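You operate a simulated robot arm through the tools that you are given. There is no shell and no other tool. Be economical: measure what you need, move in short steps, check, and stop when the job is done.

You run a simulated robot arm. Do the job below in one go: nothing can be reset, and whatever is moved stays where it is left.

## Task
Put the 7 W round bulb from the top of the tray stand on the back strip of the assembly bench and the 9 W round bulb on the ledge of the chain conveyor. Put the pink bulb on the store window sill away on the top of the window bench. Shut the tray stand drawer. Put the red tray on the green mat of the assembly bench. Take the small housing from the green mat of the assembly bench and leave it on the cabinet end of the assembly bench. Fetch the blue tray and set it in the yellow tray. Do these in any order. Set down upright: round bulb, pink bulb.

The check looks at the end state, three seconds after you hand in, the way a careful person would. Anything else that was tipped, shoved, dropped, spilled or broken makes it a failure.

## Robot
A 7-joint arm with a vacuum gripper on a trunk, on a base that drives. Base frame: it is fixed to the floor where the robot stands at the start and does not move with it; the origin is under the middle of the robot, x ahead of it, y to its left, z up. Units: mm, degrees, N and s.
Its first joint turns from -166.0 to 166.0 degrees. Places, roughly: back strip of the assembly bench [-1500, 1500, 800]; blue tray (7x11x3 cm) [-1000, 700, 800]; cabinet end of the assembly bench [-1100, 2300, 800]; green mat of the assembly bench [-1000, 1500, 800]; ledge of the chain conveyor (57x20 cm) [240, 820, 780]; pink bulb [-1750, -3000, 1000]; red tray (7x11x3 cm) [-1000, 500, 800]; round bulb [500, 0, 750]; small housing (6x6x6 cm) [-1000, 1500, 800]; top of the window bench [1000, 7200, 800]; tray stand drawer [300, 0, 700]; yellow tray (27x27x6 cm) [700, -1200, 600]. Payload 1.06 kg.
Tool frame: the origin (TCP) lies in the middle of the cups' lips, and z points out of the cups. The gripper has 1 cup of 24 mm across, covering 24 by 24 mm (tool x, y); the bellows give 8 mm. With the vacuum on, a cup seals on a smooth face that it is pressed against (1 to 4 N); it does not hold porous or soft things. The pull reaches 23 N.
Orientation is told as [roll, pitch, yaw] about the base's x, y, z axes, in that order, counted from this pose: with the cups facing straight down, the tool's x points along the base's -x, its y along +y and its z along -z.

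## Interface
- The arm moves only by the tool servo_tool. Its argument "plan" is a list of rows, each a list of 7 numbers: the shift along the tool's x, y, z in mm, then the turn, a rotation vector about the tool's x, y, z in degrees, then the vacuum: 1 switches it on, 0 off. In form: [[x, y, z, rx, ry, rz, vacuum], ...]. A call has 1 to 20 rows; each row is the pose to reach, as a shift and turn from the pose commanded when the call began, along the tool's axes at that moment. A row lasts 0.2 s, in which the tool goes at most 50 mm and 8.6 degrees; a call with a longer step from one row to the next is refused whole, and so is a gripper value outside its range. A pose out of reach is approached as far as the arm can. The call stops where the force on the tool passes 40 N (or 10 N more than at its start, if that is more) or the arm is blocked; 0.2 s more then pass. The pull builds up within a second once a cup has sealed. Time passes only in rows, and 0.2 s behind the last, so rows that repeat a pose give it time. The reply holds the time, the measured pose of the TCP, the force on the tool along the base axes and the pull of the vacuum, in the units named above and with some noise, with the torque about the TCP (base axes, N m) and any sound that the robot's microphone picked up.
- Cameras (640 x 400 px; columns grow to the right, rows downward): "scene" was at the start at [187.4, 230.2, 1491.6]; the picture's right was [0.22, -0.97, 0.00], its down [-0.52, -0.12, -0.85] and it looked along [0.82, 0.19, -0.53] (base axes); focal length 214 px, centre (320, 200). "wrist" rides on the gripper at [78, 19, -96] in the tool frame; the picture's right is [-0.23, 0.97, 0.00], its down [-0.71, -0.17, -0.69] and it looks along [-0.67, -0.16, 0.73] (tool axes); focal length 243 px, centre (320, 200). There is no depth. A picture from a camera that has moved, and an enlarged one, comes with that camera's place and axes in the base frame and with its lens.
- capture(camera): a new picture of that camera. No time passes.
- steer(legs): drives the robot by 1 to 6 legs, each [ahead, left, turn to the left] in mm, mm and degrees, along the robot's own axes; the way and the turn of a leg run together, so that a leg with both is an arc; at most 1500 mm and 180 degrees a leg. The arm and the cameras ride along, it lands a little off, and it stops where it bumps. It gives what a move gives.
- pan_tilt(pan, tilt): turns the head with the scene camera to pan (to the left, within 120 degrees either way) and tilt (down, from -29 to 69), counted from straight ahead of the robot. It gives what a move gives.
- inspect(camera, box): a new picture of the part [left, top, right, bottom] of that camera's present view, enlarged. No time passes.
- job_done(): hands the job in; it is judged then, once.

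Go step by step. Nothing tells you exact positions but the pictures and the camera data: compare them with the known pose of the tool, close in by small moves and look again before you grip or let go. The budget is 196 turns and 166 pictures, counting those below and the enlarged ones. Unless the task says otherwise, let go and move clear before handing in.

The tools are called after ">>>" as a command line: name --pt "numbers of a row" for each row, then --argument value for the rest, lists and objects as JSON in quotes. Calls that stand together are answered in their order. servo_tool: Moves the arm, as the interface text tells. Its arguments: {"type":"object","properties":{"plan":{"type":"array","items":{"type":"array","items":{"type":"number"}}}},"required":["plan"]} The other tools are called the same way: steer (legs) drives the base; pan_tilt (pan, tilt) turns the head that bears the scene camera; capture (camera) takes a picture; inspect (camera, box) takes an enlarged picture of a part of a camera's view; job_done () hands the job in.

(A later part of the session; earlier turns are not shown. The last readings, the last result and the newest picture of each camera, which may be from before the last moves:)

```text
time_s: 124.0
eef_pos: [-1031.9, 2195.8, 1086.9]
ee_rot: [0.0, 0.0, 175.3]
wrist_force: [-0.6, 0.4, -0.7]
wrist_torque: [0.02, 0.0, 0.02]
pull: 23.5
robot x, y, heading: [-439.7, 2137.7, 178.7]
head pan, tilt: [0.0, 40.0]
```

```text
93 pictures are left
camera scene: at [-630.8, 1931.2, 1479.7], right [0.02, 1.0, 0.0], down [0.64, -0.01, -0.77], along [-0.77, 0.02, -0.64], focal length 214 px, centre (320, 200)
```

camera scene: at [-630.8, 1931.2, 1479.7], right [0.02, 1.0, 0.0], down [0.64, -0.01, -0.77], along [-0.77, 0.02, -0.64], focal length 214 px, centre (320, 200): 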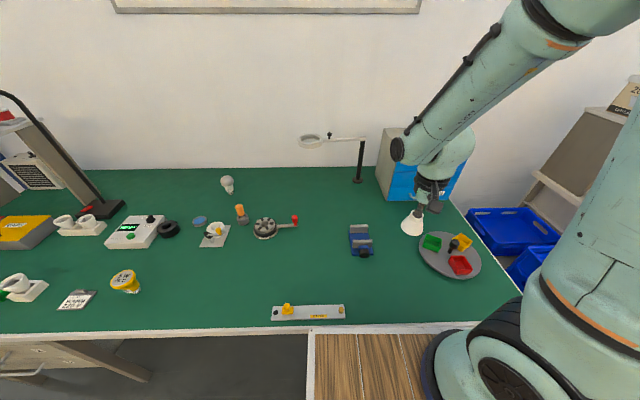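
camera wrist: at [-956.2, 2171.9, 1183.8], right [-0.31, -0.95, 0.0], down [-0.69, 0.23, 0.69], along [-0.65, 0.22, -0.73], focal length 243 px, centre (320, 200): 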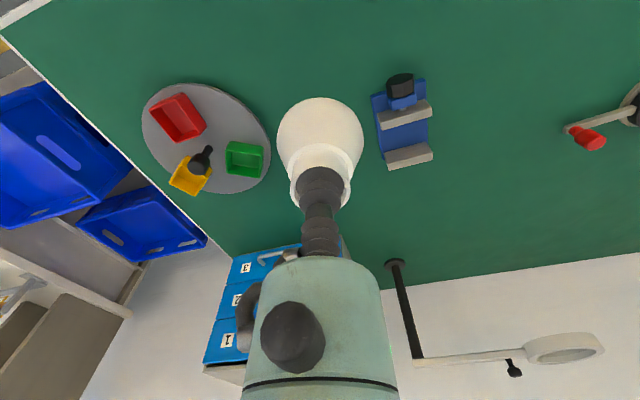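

>>> servo_tool --pt "0 -25 20 0 0 0 1" --pt "0 -25 65 0 0 0 1" --pt "0 -25 110 0 0 0 1" --pt "0 -25 155 0 0 0 1" --pt "0 -25 190 0 0 0 1" --pt "0 -25 215 0 0 0 1" --pt "0 -25 215 0 0 0 1"

>>> capture --camera "wrist"

```text
time_s: 125.6
eef_pos: [-1029.1, 2221.2, 872.0]
ee_rot: [-0.1, 0.0, 175.3]
wrist_force: [-0.7, -0.4, -0.7]
wrist_torque: [0.0, 0.02, 0.0]
pull: 22.8
robot x, y, heading: [-443.5, 2135.3, 178.7]
head pan, tilt: [0.0, 40.0]
```

```text
92 pictures are left
camera wrist: at [-954.3, 2197.2, 968.4], right [-0.31, -0.95, 0.0], down [-0.69, 0.23, 0.69], along [-0.65, 0.22, -0.73], focal length 243 px, centre (320, 200)
```

wrist: 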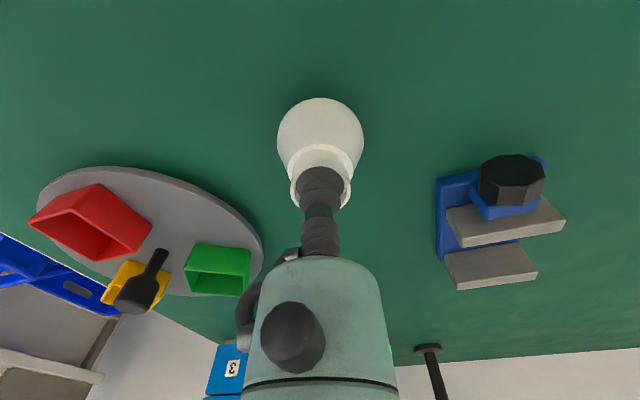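

>>> servo_tool --pt "0 0 6 0 0 0 1" --pt "0 0 10 0 0 0 1" --pt "0 0 12 0 0 0 1" --pt "0 0 12 0 0 0 1"

```text
time_s: 126.6
eef_pos: [-1030.2, 2220.9, 861.9]
ee_rot: [-0.1, 0.0, 175.2]
wrist_force: [0.2, 0.4, -0.9]
wrist_torque: [-0.01, -0.02, -0.02]
pull: 23.3
robot x, y, heading: [-435.5, 2134.1, 178.7]
head pan, tilt: [0.0, 40.0]
```

>>> servo_tool --pt "0 0 2 0 0 0 1" --pt "0 0 4 0 0 0 1" --pt "0 0 4 0 0 0 1"

```text
time_s: 127.4
eef_pos: [-1030.1, 2221.7, 857.1]
ee_rot: [0.0, 0.0, 175.3]
wrist_force: [0.2, -0.2, -0.6]
wrist_torque: [-0.03, 0.0, -0.02]
pull: 22.7
robot x, y, heading: [-442.4, 2134.0, 178.8]
head pan, tilt: [0.0, 40.0]
```

>>> servo_tool --pt "0 0 2 0 0 0 1" --pt "0 0 3 0 0 0 1" --pt "0 0 3 0 0 0 1"

```text
time_s: 128.2
eef_pos: [-1030.6, 2222.3, 854.2]
ee_rot: [-0.1, 0.1, 175.3]
wrist_force: [0.0, 0.3, 4.7]
wrist_torque: [0.01, -0.01, 0.0]
pull: 23.1
robot x, y, heading: [-443.0, 2139.8, 178.6]
head pan, tilt: [0.0, 40.0]
```

Housing touches down (4.7 N). Release and rise.

>>> servo_tool --pt "0 0 0 0 0 0 0" --pt "0 0 0 0 0 0 0" --pt "0 0 0 0 0 0 0" --pt "0 0 0 0 0 0 0" --pt "0 0 0 0 0 0 0" --pt "0 0 -6 0 0 0 0" --pt "0 0 -14 0 0 0 0" --pt "0 0 -40 0 0 0 0" --pt "0 0 -85 0 0 0 0" --pt "0 0 -130 0 0 0 0" --pt "0 0 -175 0 0 0 0" --pt "0 0 -215 0 0 0 0" --pt "0 0 -240 0 0 0 0"

>>> capture --camera "wrist"

```text
time_s: 131.0
eef_pos: [-1031.4, 2221.3, 1096.8]
ee_rot: [-0.1, -0.1, 175.3]
wrist_force: [-0.8, -0.1, -0.7]
wrist_torque: [-0.01, -0.03, -0.01]
pull: 0.0
robot x, y, heading: [-440.6, 2135.1, 178.8]
head pan, tilt: [0.0, 40.0]
```

```text
91 pictures are left
camera wrist: at [-955.5, 2197.5, 1191.2], right [-0.31, -0.95, 0.0], down [-0.69, 0.23, 0.69], along [-0.65, 0.22, -0.73], focal length 243 px, centre (320, 200)
```

wrist: 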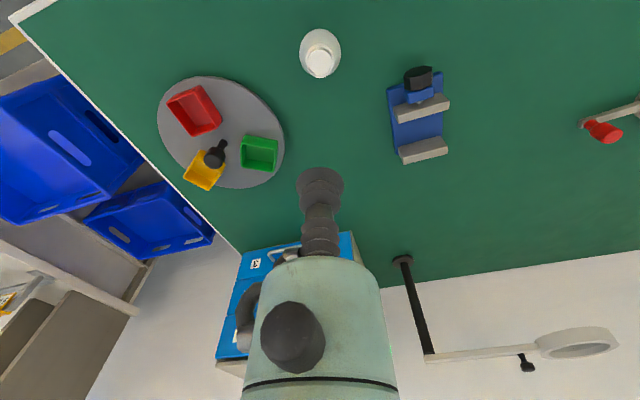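

Housing stands on the cabinet end. Slide left along the bench to the trays.

>>> servo_tool --pt "30 0 -10 0 0 0 0" --pt "60 0 -20 0 0 0 0" --pt "60 0 -20 0 0 0 0"

>>> steer --legs '[[0, 800, 0.6], [0, 800, 0.6]]'

>>> capture --camera "wrist"

>>> capture --camera "scene"

```text
time_s: 131.8
eef_pos: [-971.7, 2217.0, 1114.8]
ee_rot: [-0.1, 0.0, 175.2]
wrist_force: [-0.3, -0.4, 0.2]
wrist_torque: [0.03, -0.03, -0.02]
pull: 0.1
robot x, y, heading: [-439.5, 2136.1, 178.5]
head pan, tilt: [0.0, 40.0]
```

```text
time_s: 140.0
eef_pos: [-986.0, 602.5, 1115.9]
ee_rot: [-0.1, -0.1, 177.1]
wrist_force: [0.6, 0.2, 0.1]
wrist_torque: [0.01, 0.02, -0.02]
pull: 0.1
robot x, y, heading: [-458.4, 540.4, -179.6]
head pan, tilt: [0.0, 40.0]
```

```text
90 pictures are left
camera wrist: at [-910.7, 580.4, 1211.2], right [-0.28, -0.96, 0.0], down [-0.7, 0.21, 0.69], along [-0.66, 0.2, -0.73], focal length 243 px, centre (320, 200)
```

wrist: 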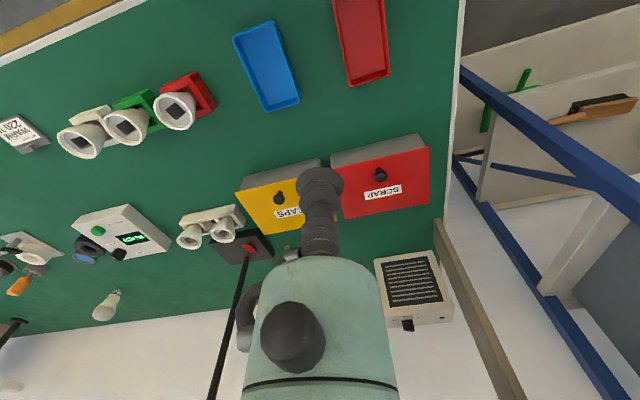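

```text
89 pictures are left
camera scene: at [-638.4, 326.9, 1479.7], right [-0.01, 1.0, 0.0], down [0.64, 0.01, -0.77], along [-0.77, -0.01, -0.64], focal length 214 px, centre (320, 200)
```

scene: 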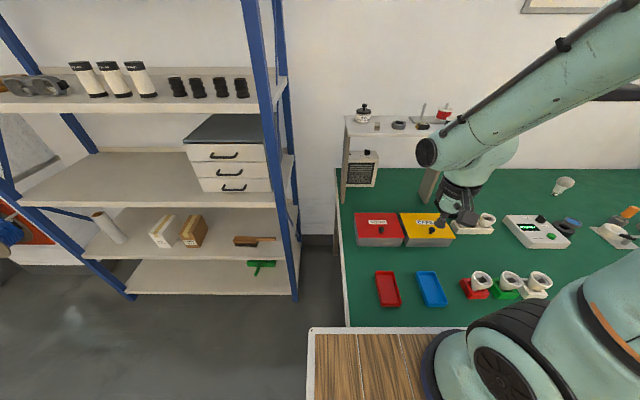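

>>> servo_tool --pt "-2 30 20 0 0 0 0" --pt "-4 57 45 0 0 0 0" --pt "-4 57 90 0 0 0 0" --pt "-4 57 135 0 0 0 0" --pt "-4 57 180 0 0 0 0" --pt "-4 57 216 0 0 0 0" --pt "-4 57 216 0 0 0 0"

>>> capture --camera "wrist"

```text
time_s: 141.6
eef_pos: [-993.8, 543.2, 899.1]
ee_rot: [-0.1, 0.0, 177.4]
wrist_force: [1.0, -1.1, 0.2]
wrist_torque: [0.01, 0.0, -0.02]
pull: 0.1
out of reach, approached as far as the arm can: row 1, 2
robot x, y, heading: [-456.0, 540.7, -179.2]
head pan, tilt: [0.0, 40.0]
```

```text
88 pictures are left
camera wrist: at [-917.5, 522.6, 995.2], right [-0.28, -0.96, 0.0], down [-0.7, 0.2, 0.69], along [-0.66, 0.19, -0.73], focal length 243 px, centre (320, 200)
```

wrist: 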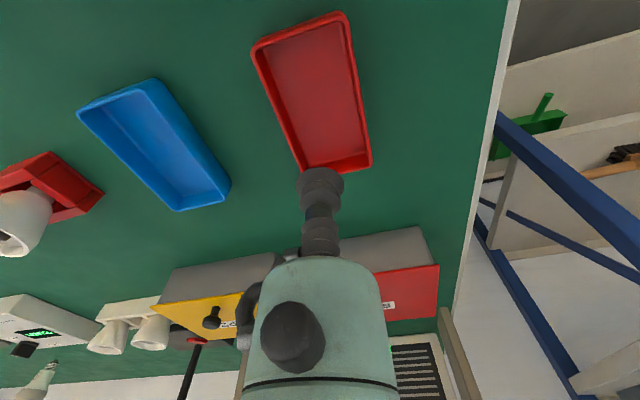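

>>> servo_tool --pt "4 -2 30 0 0 0 0" --pt "4 -2 60 0 0 0 0" --pt "4 -2 78 0 0 0 1" --pt "4 -2 78 0 0 0 1"

>>> capture --camera "wrist"

```text
time_s: 142.6
eef_pos: [-991.2, 548.5, 821.2]
ee_rot: [-0.1, 0.0, 177.1]
wrist_force: [0.3, 0.6, 0.2]
wrist_torque: [0.02, -0.01, -0.02]
pull: 0.0
robot x, y, heading: [-457.7, 537.9, -179.5]
head pan, tilt: [0.0, 40.0]
```

```text
87 pictures are left
camera wrist: at [-913.9, 525.6, 917.1], right [-0.28, -0.96, 0.0], down [-0.7, 0.21, 0.69], along [-0.66, 0.2, -0.73], focal length 243 px, centre (320, 200)
```

wrist: 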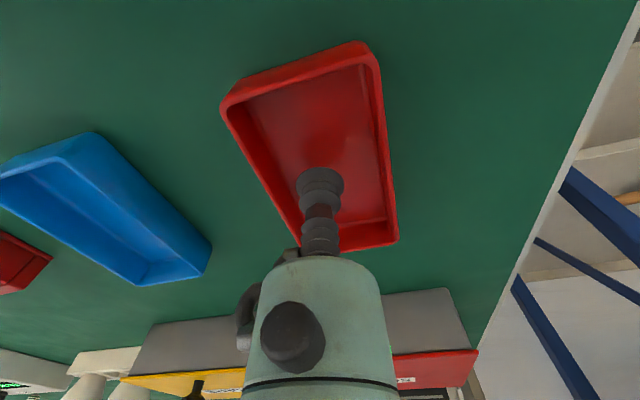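

>>> servo_tool --pt "0 0 7 0 0 0 1" --pt "0 0 12 0 0 0 1" --pt "0 0 15 0 0 0 1" --pt "0 0 15 0 0 0 1"

>>> servo_tool --pt "0 0 2 0 0 0 1" --pt "0 0 3 0 0 0 1" --pt "0 0 3 0 0 0 1"

```text
time_s: 143.6
eef_pos: [-990.4, 547.6, 807.5]
ee_rot: [-0.1, 0.1, 177.1]
wrist_force: [-0.1, -0.8, -0.2]
wrist_torque: [0.01, -0.02, 0.0]
pull: 22.9
robot x, y, heading: [-456.5, 543.4, -179.5]
head pan, tilt: [0.0, 40.0]
```

```text
time_s: 144.4
eef_pos: [-989.5, 547.8, 804.0]
ee_rot: [-0.1, 0.0, 177.0]
wrist_force: [0.2, 0.7, 6.1]
wrist_torque: [-0.03, 0.0, 0.0]
pull: 23.3
robot x, y, heading: [-455.2, 539.7, -179.6]
head pan, tilt: [0.0, 40.0]
```

>>> servo_tool --pt "0 0 -15 0 0 0 1" --pt "0 0 -60 0 0 0 1" --pt "0 0 -105 0 0 0 1" --pt "0 0 -150 0 0 0 1" --pt "0 0 -195 0 0 0 1" --pt "0 0 -240 0 0 0 1" --pt "0 0 -270 0 0 0 1" --pt "0 0 -270 0 0 0 1"

>>> steer --legs '[[0, -970, 0]]'

>>> capture --camera "wrist"

>>> capture --camera "scene"

```text
time_s: 146.2
eef_pos: [-989.4, 546.7, 1074.4]
ee_rot: [-0.1, 0.0, 177.1]
wrist_force: [0.3, -0.3, -0.7]
wrist_torque: [-0.01, 0.0, -0.04]
pull: 23.0
robot x, y, heading: [-456.6, 537.7, -179.4]
head pan, tilt: [0.0, 40.0]
```

```text
time_s: 151.3
eef_pos: [-1002.4, 1525.4, 1073.5]
ee_rot: [-0.1, 0.0, 177.5]
wrist_force: [0.2, 0.0, -1.2]
wrist_torque: [-0.01, -0.01, 0.0]
pull: 22.5
robot x, y, heading: [-469.1, 1518.8, -179.3]
head pan, tilt: [0.0, 40.0]
```

```text
86 pictures are left
camera wrist: at [-925.0, 1504.3, 1169.4], right [-0.28, -0.96, 0.0], down [-0.7, 0.2, 0.69], along [-0.66, 0.19, -0.73], focal length 243 px, centre (320, 200)
```

wrist: 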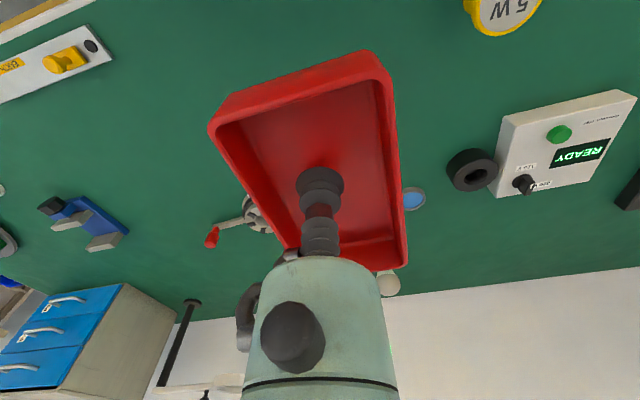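

```text
85 pictures are left
camera scene: at [-649.4, 1307.1, 1479.7], right [-0.02, 1.0, 0.0], down [0.64, 0.01, -0.77], along [-0.77, -0.01, -0.64], focal length 214 px, centre (320, 200)
```

scene: 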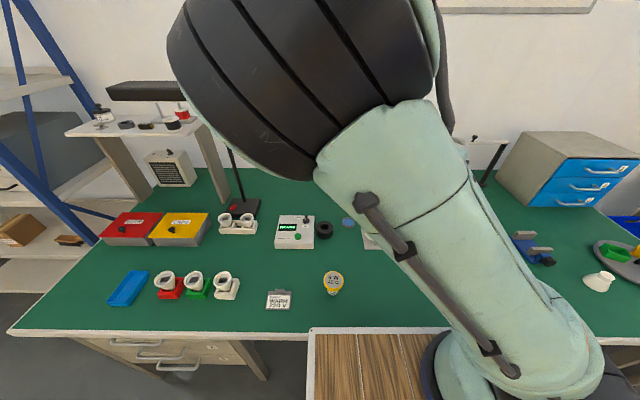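

>>> servo_tool --pt "0 0 45 0 0 0 1" --pt "0 0 90 0 0 0 1" --pt "0 0 135 0 0 0 1" --pt "0 0 180 0 0 0 1" --pt "0 0 225 0 0 0 1" --pt "0 0 250 0 0 0 1" --pt "0 0 262 0 0 0 1" --pt "0 0 262 0 0 0 1"

>>> servo_tool --pt "0 0 3 0 0 0 1" --pt "0 0 5 0 0 0 1" --pt "0 0 5 0 0 0 1"

>>> capture --camera "wrist"

```text
time_s: 153.1
eef_pos: [-1001.3, 1526.5, 813.6]
ee_rot: [-0.1, 0.1, 177.4]
wrist_force: [-0.4, 0.1, -0.4]
wrist_torque: [0.01, 0.01, -0.05]
pull: 22.6
robot x, y, heading: [-462.7, 1520.6, -178.9]
head pan, tilt: [0.0, 40.0]
```

```text
time_s: 153.9
eef_pos: [-1001.3, 1527.0, 807.5]
ee_rot: [0.0, 0.0, 177.4]
wrist_force: [0.5, -0.5, -0.7]
wrist_torque: [-0.03, 0.0, 0.0]
pull: 23.2
robot x, y, heading: [-467.3, 1521.0, -179.0]
head pan, tilt: [0.0, 40.0]
```

```text
84 pictures are left
camera wrist: at [-924.5, 1505.1, 903.6], right [-0.28, -0.96, 0.0], down [-0.7, 0.2, 0.69], along [-0.66, 0.19, -0.73], focal length 243 px, centre (320, 200)
```

wrist: 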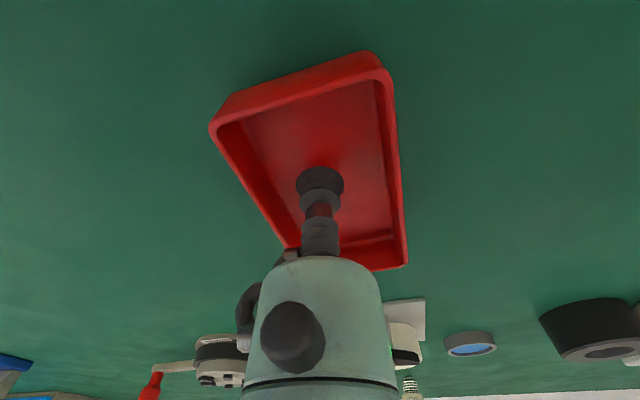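

>>> servo_tool --pt "0 0 2 0 0 0 1" --pt "0 0 4 0 0 0 1" --pt "0 0 4 0 0 0 1"

```text
time_s: 154.7
eef_pos: [-1002.3, 1525.3, 802.7]
ee_rot: [-0.1, 0.0, 177.4]
wrist_force: [4.4, 1.1, 8.5]
wrist_torque: [-0.03, -0.02, 0.03]
pull: 22.9
robot x, y, heading: [-467.4, 1517.9, -179.0]
head pan, tilt: [0.0, 40.0]
```

Contact. Release and rise, then go back for the blue tray.

>>> servo_tool --pt "0 0 -1 0 0 0 0" --pt "0 0 -1 0 0 0 0" --pt "0 0 -1 0 0 0 0" --pt "0 0 -1 0 0 0 0" --pt "0 0 -1 0 0 0 0" --pt "0 0 -8 0 0 0 0" --pt "0 0 -20 0 0 0 0" --pt "0 0 -60 0 0 0 0" --pt "0 0 -105 0 0 0 0" --pt "0 0 -150 0 0 0 0" --pt "0 0 -195 0 0 0 0" --pt "0 0 -240 0 0 0 0" --pt "0 0 -290 0 0 0 0"

>>> capture --camera "wrist"

>>> steer --legs '[[0, 820, -0.8]]'

>>> capture --camera "wrist"

>>> capture --camera "scene"

```text
time_s: 157.5
eef_pos: [-1000.8, 1529.0, 1092.3]
ee_rot: [-0.1, 0.1, 177.4]
wrist_force: [0.4, -0.3, 0.3]
wrist_torque: [0.02, -0.04, -0.01]
pull: 0.1
robot x, y, heading: [-466.0, 1518.8, -179.2]
head pan, tilt: [0.0, 40.0]
```

```text
83 pictures are left
camera wrist: at [-924.3, 1507.0, 1188.2], right [-0.28, -0.96, 0.0], down [-0.7, 0.2, 0.69], along [-0.66, 0.19, -0.73], focal length 243 px, centre (320, 200)
```

wrist: 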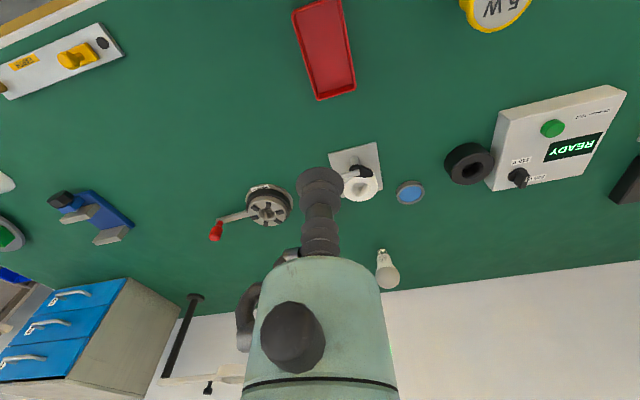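

```text
time_s: 161.8
eef_pos: [-993.4, 729.4, 1091.8]
ee_rot: [-0.2, 0.0, 176.7]
wrist_force: [-0.7, -0.1, -0.5]
wrist_torque: [-0.01, 0.0, 0.01]
pull: 0.1
robot x, y, heading: [-459.3, 710.2, -179.6]
head pan, tilt: [0.0, 40.0]
```

```text
82 pictures are left
camera wrist: at [-916.7, 707.5, 1187.9], right [-0.29, -0.96, 0.0], down [-0.7, 0.21, 0.69], along [-0.66, 0.2, -0.73], focal length 243 px, centre (320, 200)
```

wrist: 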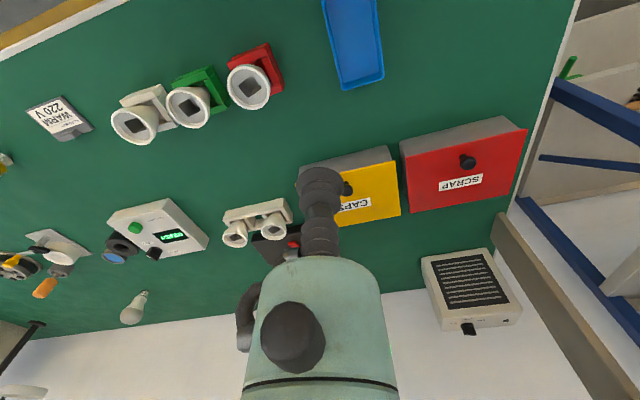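

```text
81 pictures are left
camera scene: at [-644.6, 504.3, 1479.7], right [0.0, 1.0, 0.0], down [0.64, 0.0, -0.77], along [-0.77, 0.0, -0.64], focal length 214 px, centre (320, 200)
```

scene: 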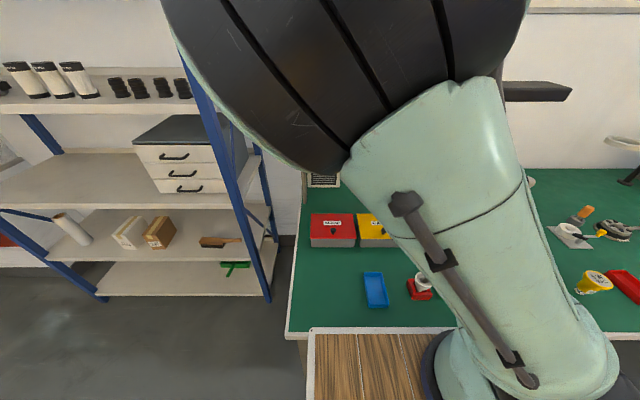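

>>> servo_tool --pt "0 20 30 0 0 0 0" --pt "0 43 65 0 0 0 0" --pt "0 43 110 0 0 0 0" --pt "0 43 155 0 0 0 0" --pt "0 43 200 0 0 0 0" --pt "0 43 240 0 0 0 0" --pt "0 43 262 0 0 0 0" --pt "0 43 262 0 0 0 0"

>>> capture --camera "wrist"

```text
time_s: 163.6
eef_pos: [-994.0, 686.7, 831.6]
ee_rot: [-0.1, 0.0, 176.8]
wrist_force: [-0.7, -0.7, 0.6]
wrist_torque: [0.01, 0.04, 0.02]
pull: 0.0
robot x, y, heading: [-462.4, 713.8, -179.6]
head pan, tilt: [0.0, 40.0]
```

```text
80 pictures are left
camera wrist: at [-917.4, 665.6, 927.4], right [-0.29, -0.96, 0.0], down [-0.7, 0.21, 0.69], along [-0.66, 0.2, -0.73], focal length 243 px, centre (320, 200)
```

wrist: 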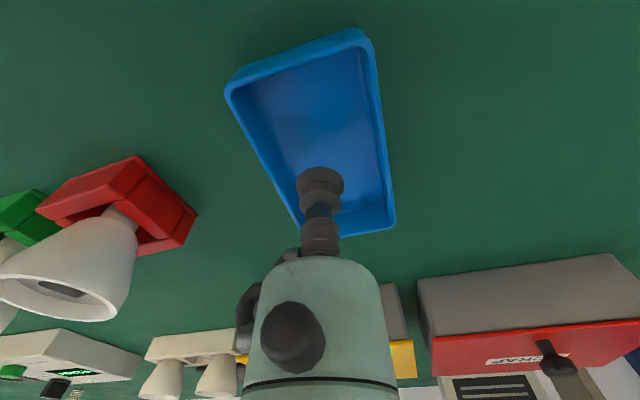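

>>> servo_tool --pt "5 0 10 0 0 0 1" --pt "5 0 18 0 0 0 1" --pt "5 0 23 0 0 0 1" --pt "5 0 26 0 0 0 1" --pt "5 0 26 0 0 0 1"

```text
time_s: 164.8
eef_pos: [-990.4, 688.1, 805.4]
ee_rot: [-0.1, 0.0, 176.7]
wrist_force: [0.5, 2.8, 3.8]
wrist_torque: [0.01, 0.0, -0.02]
pull: 22.5
robot x, y, heading: [-461.9, 713.4, -179.8]
head pan, tilt: [0.0, 40.0]
```

Blue tray held. Lift, tuck, and drive down the aisle to the yellow tray, turning there.

>>> servo_tool --pt "0 0 -15 0 0 0 1" --pt "0 0 -60 0 0 0 1" --pt "0 0 -105 0 0 0 1" --pt "0 0 -150 0 0 0 1" --pt "0 0 -195 0 0 0 1" --pt "0 0 -240 0 0 0 1" --pt "10 0 -280 0 0 0 1" --pt "30 0 -300 0 0 0 1" --pt "30 0 -300 0 0 0 1"

>>> steer --legs '[[-60, 0, 0], [0, 1000, 0], [0, 900, 0], [0, 0, 179.5]]'

>>> capture --camera "scene"

>>> capture --camera "wrist"

```text
time_s: 166.8
eef_pos: [-965.4, 704.2, 1103.8]
ee_rot: [0.2, 0.2, 172.2]
wrist_force: [-0.3, -0.1, -0.7]
wrist_torque: [-0.03, -0.05, -0.01]
pull: 23.1
robot x, y, heading: [-458.7, 716.2, -179.8]
head pan, tilt: [0.0, 40.0]
```

```text
time_s: 184.2
eef_pos: [108.1, -1192.6, 1103.7]
ee_rot: [0.2, 0.1, -7.2]
wrist_force: [0.2, -0.2, -1.6]
wrist_torque: [0.0, 0.02, 0.01]
pull: 22.8
robot x, y, heading: [-396.4, -1198.6, -1.5]
head pan, tilt: [0.0, 40.0]
```

```text
79 pictures are left
camera scene: at [-198.6, -1008.7, 1507.4], right [-0.19, -0.98, 0.0], down [-0.37, 0.07, -0.93], along [0.91, -0.18, -0.38], focal length 214 px, centre (320, 200)
```

scene: 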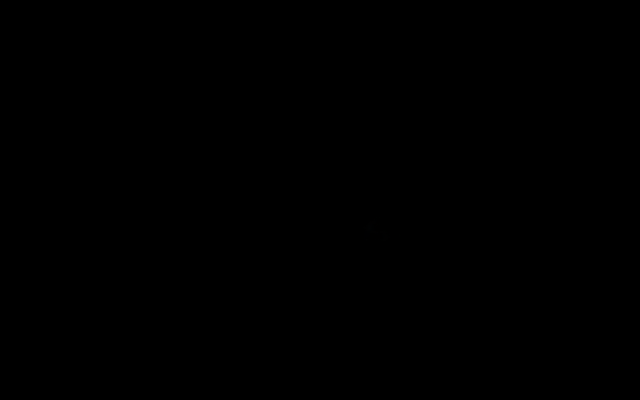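

```text
78 pictures are left
camera wrist: at [31.9, -1163.3, 1199.4], right [0.36, 0.93, 0.0], down [0.68, -0.26, 0.68], along [0.64, -0.24, -0.73], focal length 243 px, centre (320, 200)
```

wrist: 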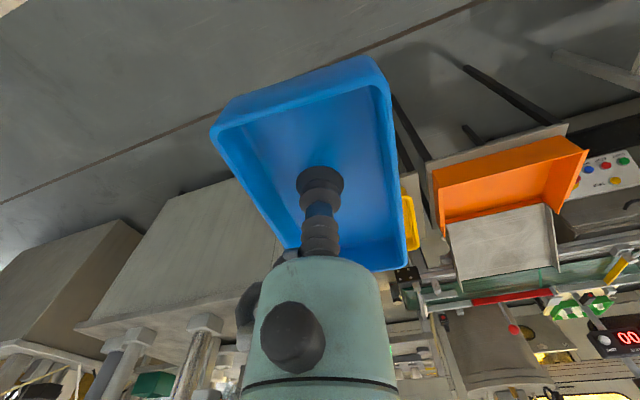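

The scene camera is blocked by the elbow; I'll extend the arm forward to free it.

>>> servo_tool --pt "-40 0 0 0 0 0 1" --pt "-80 0 0 0 0 0 1" --pt "-120 0 0 0 0 -2 1" --pt "-160 0 0 0 0 -4 1" --pt "-200 0 0 0 0 -6 1" --pt "-240 0 0 0 0 -6 1" --pt "-280 0 0 0 0 -6 1" --pt "-280 0 0 0 0 -6 1"

>>> pan_tilt --pan -10 --tilt 40

>>> capture --camera "scene"

```text
time_s: 186.0
eef_pos: [388.2, -1227.6, 1103.0]
ee_rot: [0.3, 0.1, -1.2]
wrist_force: [-0.1, -0.5, -1.2]
wrist_torque: [-0.03, -0.05, 0.03]
pull: 23.0
robot x, y, heading: [-395.2, -1199.0, -1.5]
head pan, tilt: [0.0, 40.0]
```

```text
time_s: 186.7
eef_pos: [388.8, -1227.1, 1104.3]
ee_rot: [0.2, 0.1, -1.2]
wrist_force: [-0.2, 0.1, -1.0]
wrist_torque: [0.0, -0.03, 0.01]
pull: 22.4
robot x, y, heading: [-395.5, -1197.1, -1.7]
head pan, tilt: [-10.0, 40.0]
```

```text
77 pictures are left
camera scene: at [-206.2, -1007.8, 1479.7], right [-0.2, -0.98, 0.0], down [-0.63, 0.13, -0.77], along [0.75, -0.15, -0.64], focal length 214 px, centre (320, 200)
```

scene: 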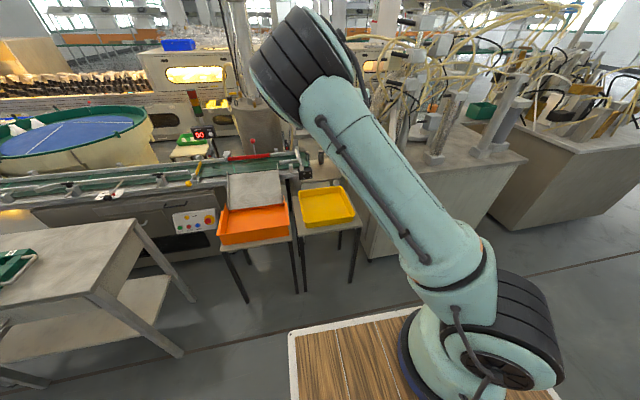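

>>> steer --legs '[[260, 0, 1.5]]'

>>> capture --camera "wrist"

>>> capture --camera "scene"

```text
time_s: 188.6
eef_pos: [647.3, -1209.0, 1103.9]
ee_rot: [0.2, 0.1, 0.4]
wrist_force: [0.0, 0.0, -1.3]
wrist_torque: [0.01, 0.0, -0.01]
pull: 23.3
robot x, y, heading: [-134.6, -1200.2, -0.0]
head pan, tilt: [-10.0, 40.0]
```

```text
76 pictures are left
camera wrist: at [568.7, -1190.2, 1200.1], right [0.23, 0.97, 0.0], down [0.71, -0.17, 0.68], along [0.67, -0.15, -0.73], focal length 243 px, centre (320, 200)
```

wrist: 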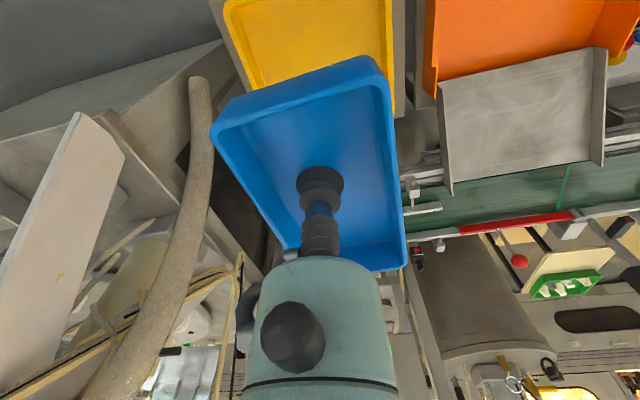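

```text
75 pictures are left
camera scene: at [47.3, -1006.2, 1479.7], right [-0.17, -0.98, 0.0], down [-0.63, 0.11, -0.77], along [0.75, -0.13, -0.64], focal length 214 px, centre (320, 200)
```

scene: 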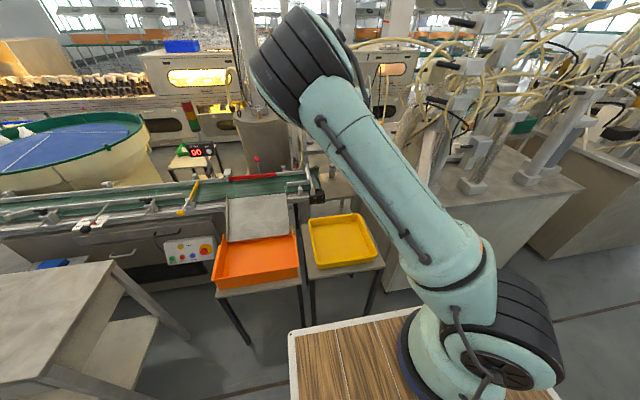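

>>> servo_tool --pt "-20 0 30 0 0 0 1" --pt "-40 0 70 0 0 0 1" --pt "-40 0 115 0 0 0 1" --pt "-40 0 160 0 0 0 1" --pt "-40 0 205 0 0 0 1" --pt "-40 0 250 0 0 0 1" --pt "-40 0 290 0 0 0 1" --pt "-40 0 320 0 0 0 1" --pt "-40 0 320 0 0 0 1"

>>> capture --camera "wrist"

>>> capture --camera "scene"

```text
time_s: 190.6
eef_pos: [687.5, -1209.1, 783.4]
ee_rot: [0.2, 0.0, 0.3]
wrist_force: [-0.9, -0.8, -1.1]
wrist_torque: [0.01, 0.01, 0.0]
pull: 23.1
robot x, y, heading: [-137.9, -1202.1, 0.0]
head pan, tilt: [-10.0, 40.0]
```

```text
74 pictures are left
camera wrist: at [608.6, -1189.3, 879.3], right [0.23, 0.97, 0.0], down [0.71, -0.17, 0.68], along [0.67, -0.15, -0.73], focal length 243 px, centre (320, 200)
```

wrist: 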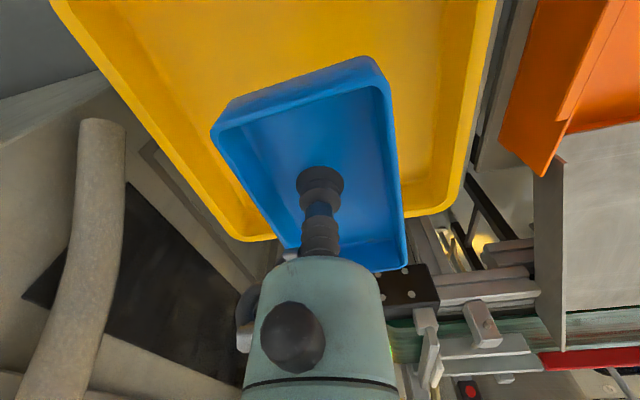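

```text
73 pictures are left
camera scene: at [47.3, -1006.2, 1479.7], right [-0.17, -0.98, 0.0], down [-0.63, 0.11, -0.77], along [0.75, -0.13, -0.64], focal length 214 px, centre (320, 200)
```

scene: 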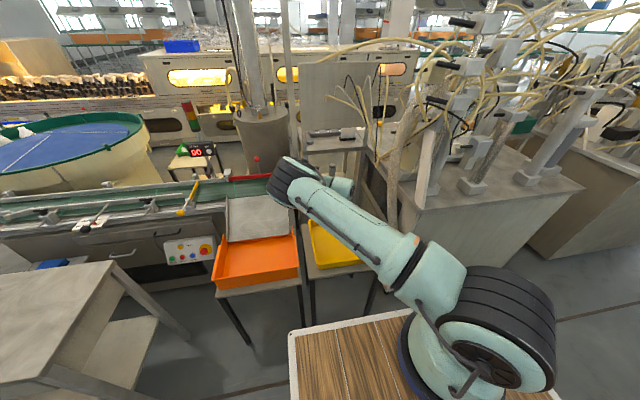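

>>> servo_tool --pt "-12 0 30 0 0 0 1" --pt "-12 0 60 0 0 0 1" --pt "-12 0 90 0 0 0 1" --pt "-12 0 115 0 0 0 1" --pt "-12 0 130 0 0 0 1" --pt "-12 0 130 0 0 0 1"

>>> capture --camera "wrist"

```text
time_s: 192.0
eef_pos: [698.8, -1208.8, 704.3]
ee_rot: [0.2, 0.1, 0.4]
wrist_force: [-0.9, -0.2, -0.2]
wrist_torque: [-0.02, 0.0, -0.01]
pull: 23.2
out of reach, approached as far as the arm can: row 3, 4, 5, 6
robot x, y, heading: [-134.8, -1199.7, 0.0]
head pan, tilt: [-10.0, 40.0]
```

```text
72 pictures are left
camera wrist: at [620.1, -1189.0, 799.7], right [0.23, 0.97, 0.0], down [0.71, -0.17, 0.68], along [0.67, -0.15, -0.73], focal length 243 px, centre (320, 200)
```

wrist: 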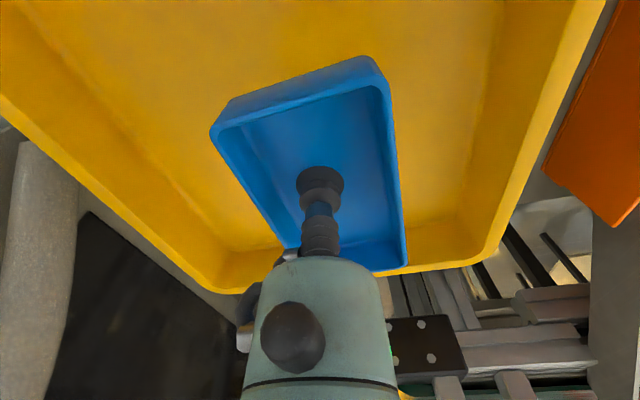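

The tray is above the yellow tray but the arm is out of reach downward here. I'll raise slightly, drive the cart closer, and pull the tool back.

>>> servo_tool --pt "0 0 -30 0 0 0 1" --pt "0 0 -70 0 0 0 1" --pt "0 0 -110 0 0 0 1" --pt "0 0 -150 0 0 0 1" --pt "0 0 -150 0 0 0 1"

>>> pan_tilt --pan 60 --tilt 50

>>> steer --legs '[[160, 0, 0]]'

>>> servo_tool --pt "40 0 0 0 0 0 1" --pt "80 0 0 0 0 0 1" --pt "120 0 0 0 0 0 1" --pt "160 0 0 0 0 0 1" --pt "160 0 0 0 0 0 1"

>>> capture --camera "wrist"

>>> pan_tilt --pan -10 --tilt 40

>>> capture --camera "scene"

```text
time_s: 193.2
eef_pos: [699.6, -1205.7, 854.8]
ee_rot: [0.2, 0.2, 0.4]
wrist_force: [0.4, -0.7, -1.2]
wrist_torque: [0.02, -0.02, -0.04]
pull: 22.9
robot x, y, heading: [-135.9, -1200.2, -0.2]
head pan, tilt: [-10.0, 40.0]
```

```text
time_s: 194.6
eef_pos: [699.5, -1206.5, 856.5]
ee_rot: [0.1, 0.1, 0.4]
wrist_force: [-0.4, 0.0, -0.8]
wrist_torque: [0.01, 0.0, 0.01]
pull: 22.7
robot x, y, heading: [-137.1, -1199.7, -0.1]
head pan, tilt: [60.0, 50.0]
```

```text
time_s: 196.0
eef_pos: [864.1, -1205.9, 855.2]
ee_rot: [0.2, 0.1, 0.4]
wrist_force: [0.5, -0.6, -1.6]
wrist_torque: [0.0, -0.01, -0.01]
pull: 22.3
robot x, y, heading: [25.3, -1202.1, 0.1]
head pan, tilt: [60.0, 50.0]
```

```text
time_s: 197.2
eef_pos: [702.3, -1207.0, 856.2]
ee_rot: [0.2, 0.1, 0.3]
wrist_force: [0.1, 0.1, -1.9]
wrist_torque: [0.01, 0.01, 0.01]
pull: 22.4
robot x, y, heading: [26.7, -1199.5, 0.1]
head pan, tilt: [60.0, 50.0]
```

```text
71 pictures are left
camera wrist: at [623.0, -1188.1, 952.4], right [0.23, 0.97, 0.0], down [0.71, -0.17, 0.68], along [0.67, -0.15, -0.73], focal length 243 px, centre (320, 200)
```

wrist: 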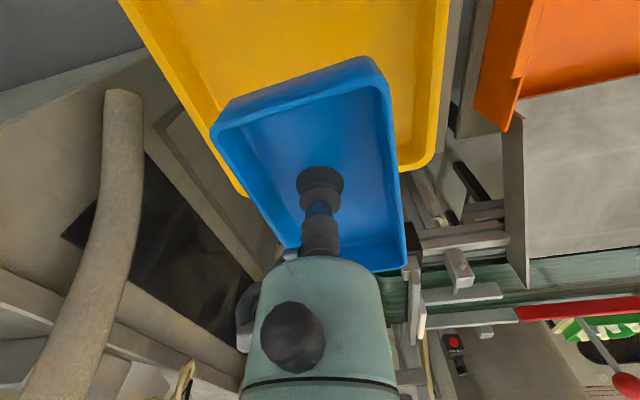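

```text
time_s: 198.6
eef_pos: [702.3, -1208.7, 856.9]
ee_rot: [0.2, 0.0, 0.3]
wrist_force: [1.1, 0.0, -0.9]
wrist_torque: [0.0, -0.06, 0.04]
pull: 23.0
robot x, y, heading: [24.0, -1202.1, -0.1]
head pan, tilt: [-10.0, 40.0]
```

```text
70 pictures are left
camera scene: at [210.6, -1006.0, 1479.7], right [-0.17, -0.99, 0.0], down [-0.63, 0.11, -0.77], along [0.75, -0.13, -0.64], focal length 214 px, centre (320, 200)
```

scene: 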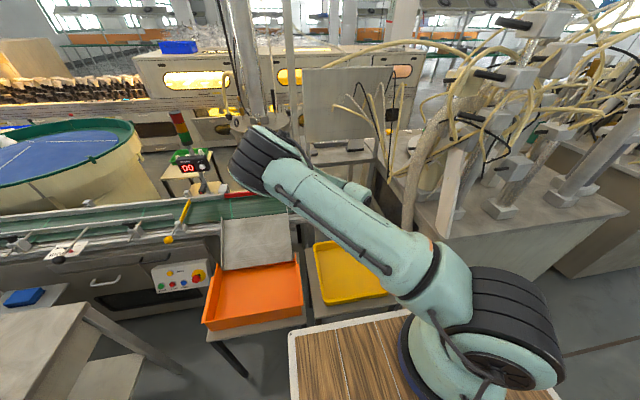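

The elbow is in a low-forward-left posture, which is risky. I'll raise, back off, and swing the arm right to bring the elbow up.

>>> servo_tool --pt "0 0 -45 0 0 0 1" --pt "0 0 -90 0 0 0 1" --pt "0 0 -135 0 0 0 1" --pt "0 0 -180 0 0 0 1" --pt "0 0 -225 0 0 0 1" --pt "0 0 -270 0 0 0 1" --pt "0 0 -300 0 0 0 1" --pt "0 0 -300 0 0 0 1"

>>> steer --legs '[[-500, 0, 0]]'

>>> servo_tool --pt "10 -45 0 0 0 0 1" --pt "20 -90 0 0 0 0 1" --pt "30 -135 0 0 0 0 1" --pt "40 -180 0 0 0 0 1" --pt "50 -225 0 0 0 0 1" --pt "65 -270 0 0 0 0 1" --pt "80 -315 0 0 0 0 1" --pt "95 -360 0 0 0 0 1" --pt "110 -400 0 0 0 0 1" --pt "110 -400 0 0 0 0 1"

>>> capture --camera "scene"

```text
time_s: 200.4
eef_pos: [702.2, -1209.3, 1155.9]
ee_rot: [0.2, 0.1, 0.3]
wrist_force: [-0.1, 0.1, -0.8]
wrist_torque: [-0.02, 0.0, -0.03]
pull: 23.3
robot x, y, heading: [26.5, -1201.8, -0.0]
head pan, tilt: [-10.0, 40.0]
```

```text
time_s: 203.4
eef_pos: [206.0, -1209.3, 1155.8]
ee_rot: [0.2, 0.1, 0.2]
wrist_force: [-0.5, 0.2, -0.8]
wrist_torque: [-0.03, -0.03, 0.02]
pull: 23.0
robot x, y, heading: [-471.7, -1206.5, -0.1]
head pan, tilt: [-10.0, 40.0]
```

```text
time_s: 205.6
eef_pos: [114.1, -1568.3, 1157.1]
ee_rot: [0.1, 0.0, 0.3]
wrist_force: [0.4, 1.2, -0.9]
wrist_torque: [-0.02, 0.0, 0.04]
pull: 23.3
out of reach, approached as far as the arm can: row 9, 10
robot x, y, heading: [-469.2, -1197.9, 0.3]
head pan, tilt: [-10.0, 40.0]
```

```text
69 pictures are left
camera scene: at [-287.1, -1006.4, 1479.7], right [-0.18, -0.98, 0.0], down [-0.63, 0.11, -0.77], along [0.75, -0.13, -0.64], focal length 214 px, centre (320, 200)
```

scene: 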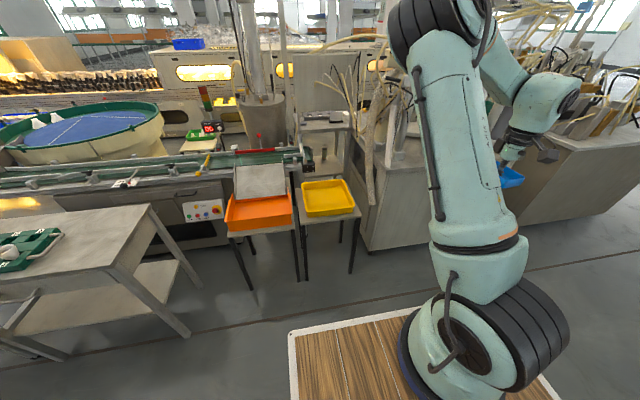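

Elbow is up now. I'll position the cart so the yellow tray lies ahead-right, keeping this posture.

>>> steer --legs '[[250, 340, 0], [240, 0, 0]]'

>>> capture --camera "wrist"

>>> capture --camera "scene"

```text
time_s: 209.5
eef_pos: [602.5, -1234.1, 1155.9]
ee_rot: [0.2, 0.1, 0.3]
wrist_force: [0.3, -0.2, -0.9]
wrist_torque: [-0.01, 0.05, 0.0]
pull: 22.9
robot x, y, heading: [16.8, -863.2, -0.0]
head pan, tilt: [-10.0, 40.0]
```

```text
68 pictures are left
camera wrist: at [523.7, -1213.5, 1252.6], right [0.23, 0.97, 0.0], down [0.71, -0.17, 0.68], along [0.67, -0.16, -0.73], focal length 243 px, centre (320, 200)
```

wrist: 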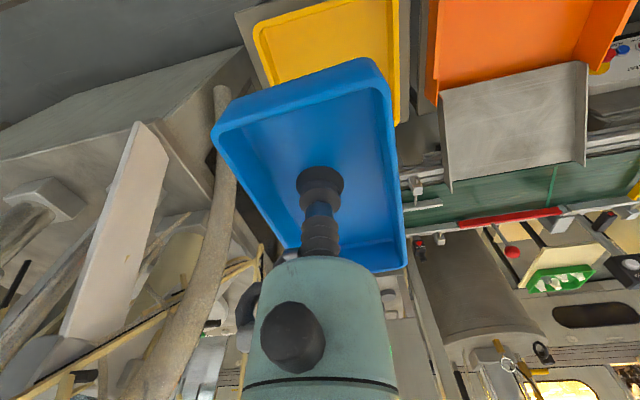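

```text
67 pictures are left
camera scene: at [201.6, -670.6, 1479.7], right [-0.17, -0.98, 0.0], down [-0.63, 0.11, -0.77], along [0.75, -0.13, -0.64], focal length 214 px, centre (320, 200)
```

scene: 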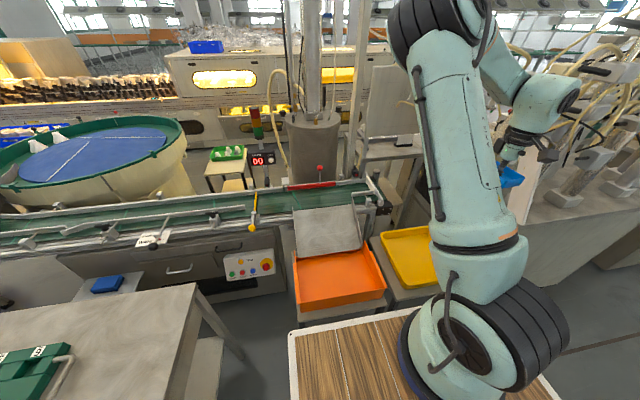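

>>> servo_tool --pt "-35 8 20 0 0 0 1" --pt "-70 18 40 0 0 0 1" --pt "-98 26 70 0 0 0 1" --pt "-98 26 110 0 0 0 1" --pt "-98 26 155 0 0 0 1" --pt "-98 26 200 0 0 0 1" --pt "-98 26 245 0 0 0 1" --pt "-98 26 290 0 0 0 1" --pt "-98 26 335 0 0 0 1" --pt "-98 26 370 0 0 0 1" --pt "-98 26 370 0 0 0 1"

>>> capture --camera "wrist"

>>> capture --camera "scene"

```text
time_s: 211.9
eef_pos: [699.1, -1164.1, 807.6]
ee_rot: [0.2, 0.0, 0.3]
wrist_force: [0.2, -0.6, -1.1]
wrist_torque: [0.02, 0.02, 0.01]
pull: 23.2
out of reach, approached as far as the arm can: row 8, 9, 10, 11
robot x, y, heading: [12.8, -865.0, -0.2]
head pan, tilt: [-10.0, 40.0]
```

```text
66 pictures are left
camera wrist: at [619.1, -1145.2, 903.8], right [0.23, 0.97, 0.0], down [0.71, -0.17, 0.68], along [0.67, -0.16, -0.73], focal length 243 px, centre (320, 200)
```

wrist: 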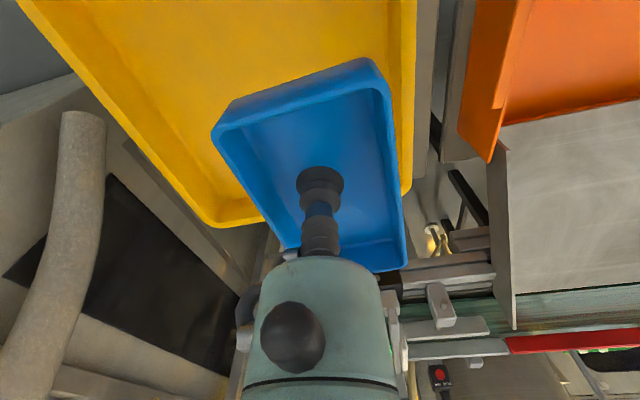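

```text
65 pictures are left
camera scene: at [201.5, -670.6, 1479.7], right [-0.17, -0.98, 0.0], down [-0.63, 0.11, -0.77], along [0.75, -0.13, -0.64], focal length 214 px, centre (320, 200)
```

scene: 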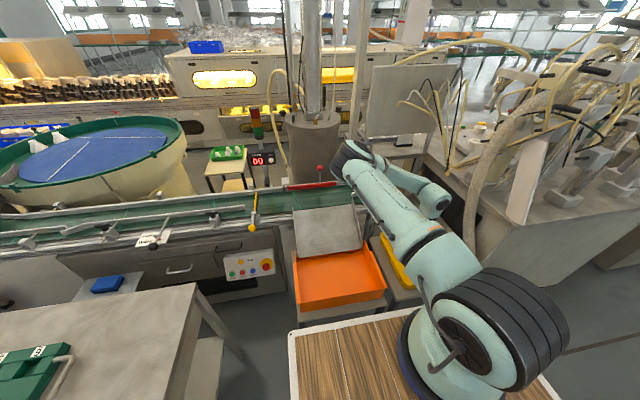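

It seems a joint limit with the folded elbow. I'll try reaching from farther away with the tray ahead-left of the arm axis, where the arm is straighter.

>>> servo_tool --pt "0 0 -45 0 0 0 1" --pt "0 0 -90 0 0 0 1" --pt "0 0 -135 0 0 0 1" --pt "0 0 -180 0 0 0 1" --pt "0 0 -225 0 0 0 1" --pt "0 0 -270 0 0 0 1" --pt "0 0 -315 0 0 0 1" --pt "0 0 -345 0 0 0 1" --pt "0 0 -345 0 0 0 1"

>>> steer --legs '[[-400, 0, 0]]'

>>> servo_tool --pt "-20 40 0 0 0 0 1" --pt "-40 80 0 0 0 0 1" --pt "-60 120 0 0 0 0 1" --pt "-80 160 0 0 0 0 1" --pt "-100 200 0 0 0 0 1" --pt "-120 240 0 0 0 0 1" --pt "-140 280 0 0 0 0 1" --pt "-160 320 0 0 0 0 1" --pt "-180 360 0 0 0 0 1" --pt "-200 400 0 0 0 0 1" --pt "-240 410 0 0 0 0 1" --pt "-280 410 0 0 0 0 1" --pt "-320 410 0 0 0 0 1" --pt "-340 410 0 0 0 0 1" --pt "-340 410 0 0 0 0 1"

>>> capture --camera "scene"

```text
time_s: 213.9
eef_pos: [697.6, -1167.7, 1153.6]
ee_rot: [0.2, 0.0, 0.2]
wrist_force: [-0.2, -0.6, -2.5]
wrist_torque: [-0.05, -0.01, 0.03]
pull: 22.6
robot x, y, heading: [19.2, -864.0, 0.0]
head pan, tilt: [-10.0, 40.0]
```

```text
time_s: 216.5
eef_pos: [289.4, -1166.3, 1152.4]
ee_rot: [0.2, 0.0, 0.3]
wrist_force: [-0.4, -1.2, -0.6]
wrist_torque: [-0.01, -0.02, 0.02]
pull: 22.8
robot x, y, heading: [-392.6, -866.4, 0.3]
head pan, tilt: [-10.0, 40.0]
```

```text
time_s: 219.7
eef_pos: [603.7, -756.5, 1155.0]
ee_rot: [0.2, 0.0, 0.4]
wrist_force: [-0.4, 0.4, -0.7]
wrist_torque: [-0.02, 0.03, 0.01]
pull: 23.3
out of reach, approached as far as the arm can: row 14, 15
robot x, y, heading: [-391.0, -866.5, 0.0]
head pan, tilt: [-10.0, 40.0]
```

```text
64 pictures are left
camera scene: at [-208.8, -670.1, 1479.7], right [-0.17, -0.98, 0.0], down [-0.63, 0.11, -0.77], along [0.75, -0.13, -0.64], focal length 214 px, centre (320, 200)
```

scene: 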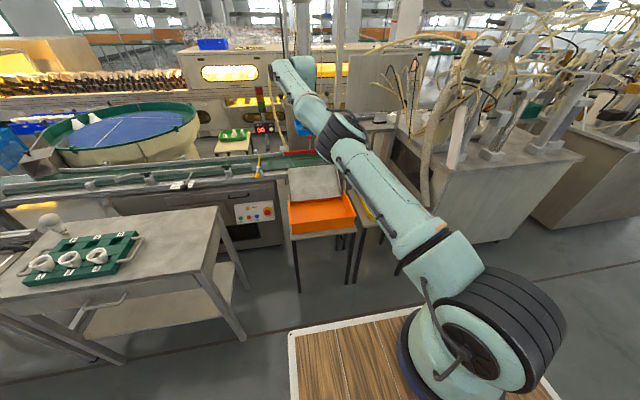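

>>> steer --legs '[[0, -450, 0], [95, 0, 0]]'

>>> servo_tool --pt "0 0 40 0 0 0 1" --pt "0 0 85 0 0 0 1" --pt "0 0 130 0 0 0 1" --pt "0 0 175 0 0 0 1" --pt "0 0 220 0 0 0 1" --pt "0 0 265 0 0 0 1" --pt "0 0 310 0 0 0 1" --pt "0 0 350 0 0 0 1" --pt "0 0 350 0 0 0 1"

>>> capture --camera "wrist"

>>> capture --camera "scene"

```text
time_s: 223.1
eef_pos: [699.1, -1200.2, 1155.6]
ee_rot: [0.2, 0.1, 0.5]
wrist_force: [0.1, -0.3, -2.0]
wrist_torque: [-0.01, 0.03, -0.01]
pull: 23.3
robot x, y, heading: [-298.1, -1314.1, 0.2]
head pan, tilt: [-10.0, 40.0]
```

```text
time_s: 225.1
eef_pos: [672.5, -1205.5, 825.1]
ee_rot: [0.1, -0.1, 0.5]
wrist_force: [-0.9, 0.8, -0.5]
wrist_torque: [-0.02, 0.04, -0.02]
pull: 23.0
out of reach, approached as far as the arm can: row 7, 8, 9
robot x, y, heading: [-297.4, -1309.4, -0.1]
head pan, tilt: [-10.0, 40.0]
```

```text
63 pictures are left
camera wrist: at [593.3, -1186.1, 920.1], right [0.23, 0.97, 0.0], down [0.71, -0.17, 0.68], along [0.67, -0.15, -0.73], focal length 243 px, centre (320, 200)
```

wrist: 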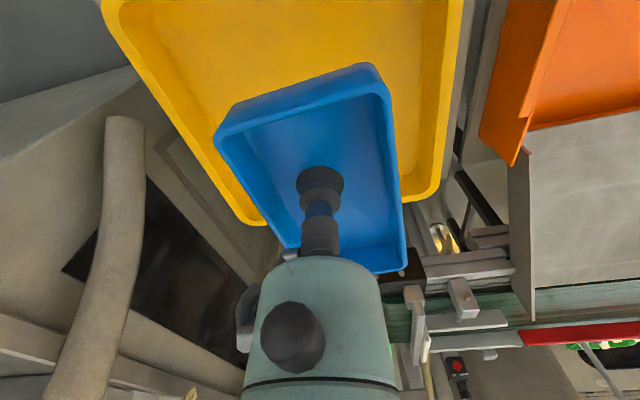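

```text
62 pictures are left
camera scene: at [-114.3, -1115.2, 1479.7], right [-0.17, -0.98, 0.0], down [-0.63, 0.11, -0.77], along [0.75, -0.13, -0.64], focal length 214 px, centre (320, 200)
```

scene: 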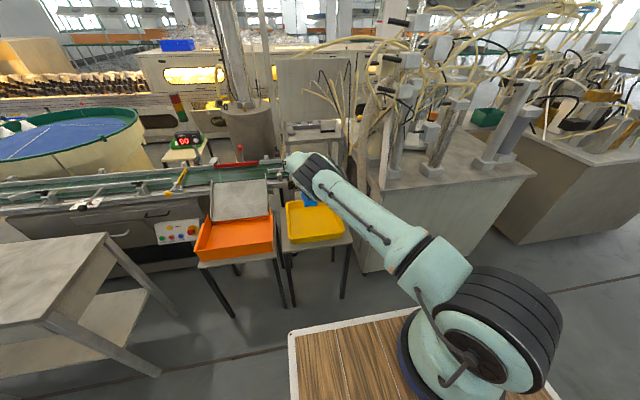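

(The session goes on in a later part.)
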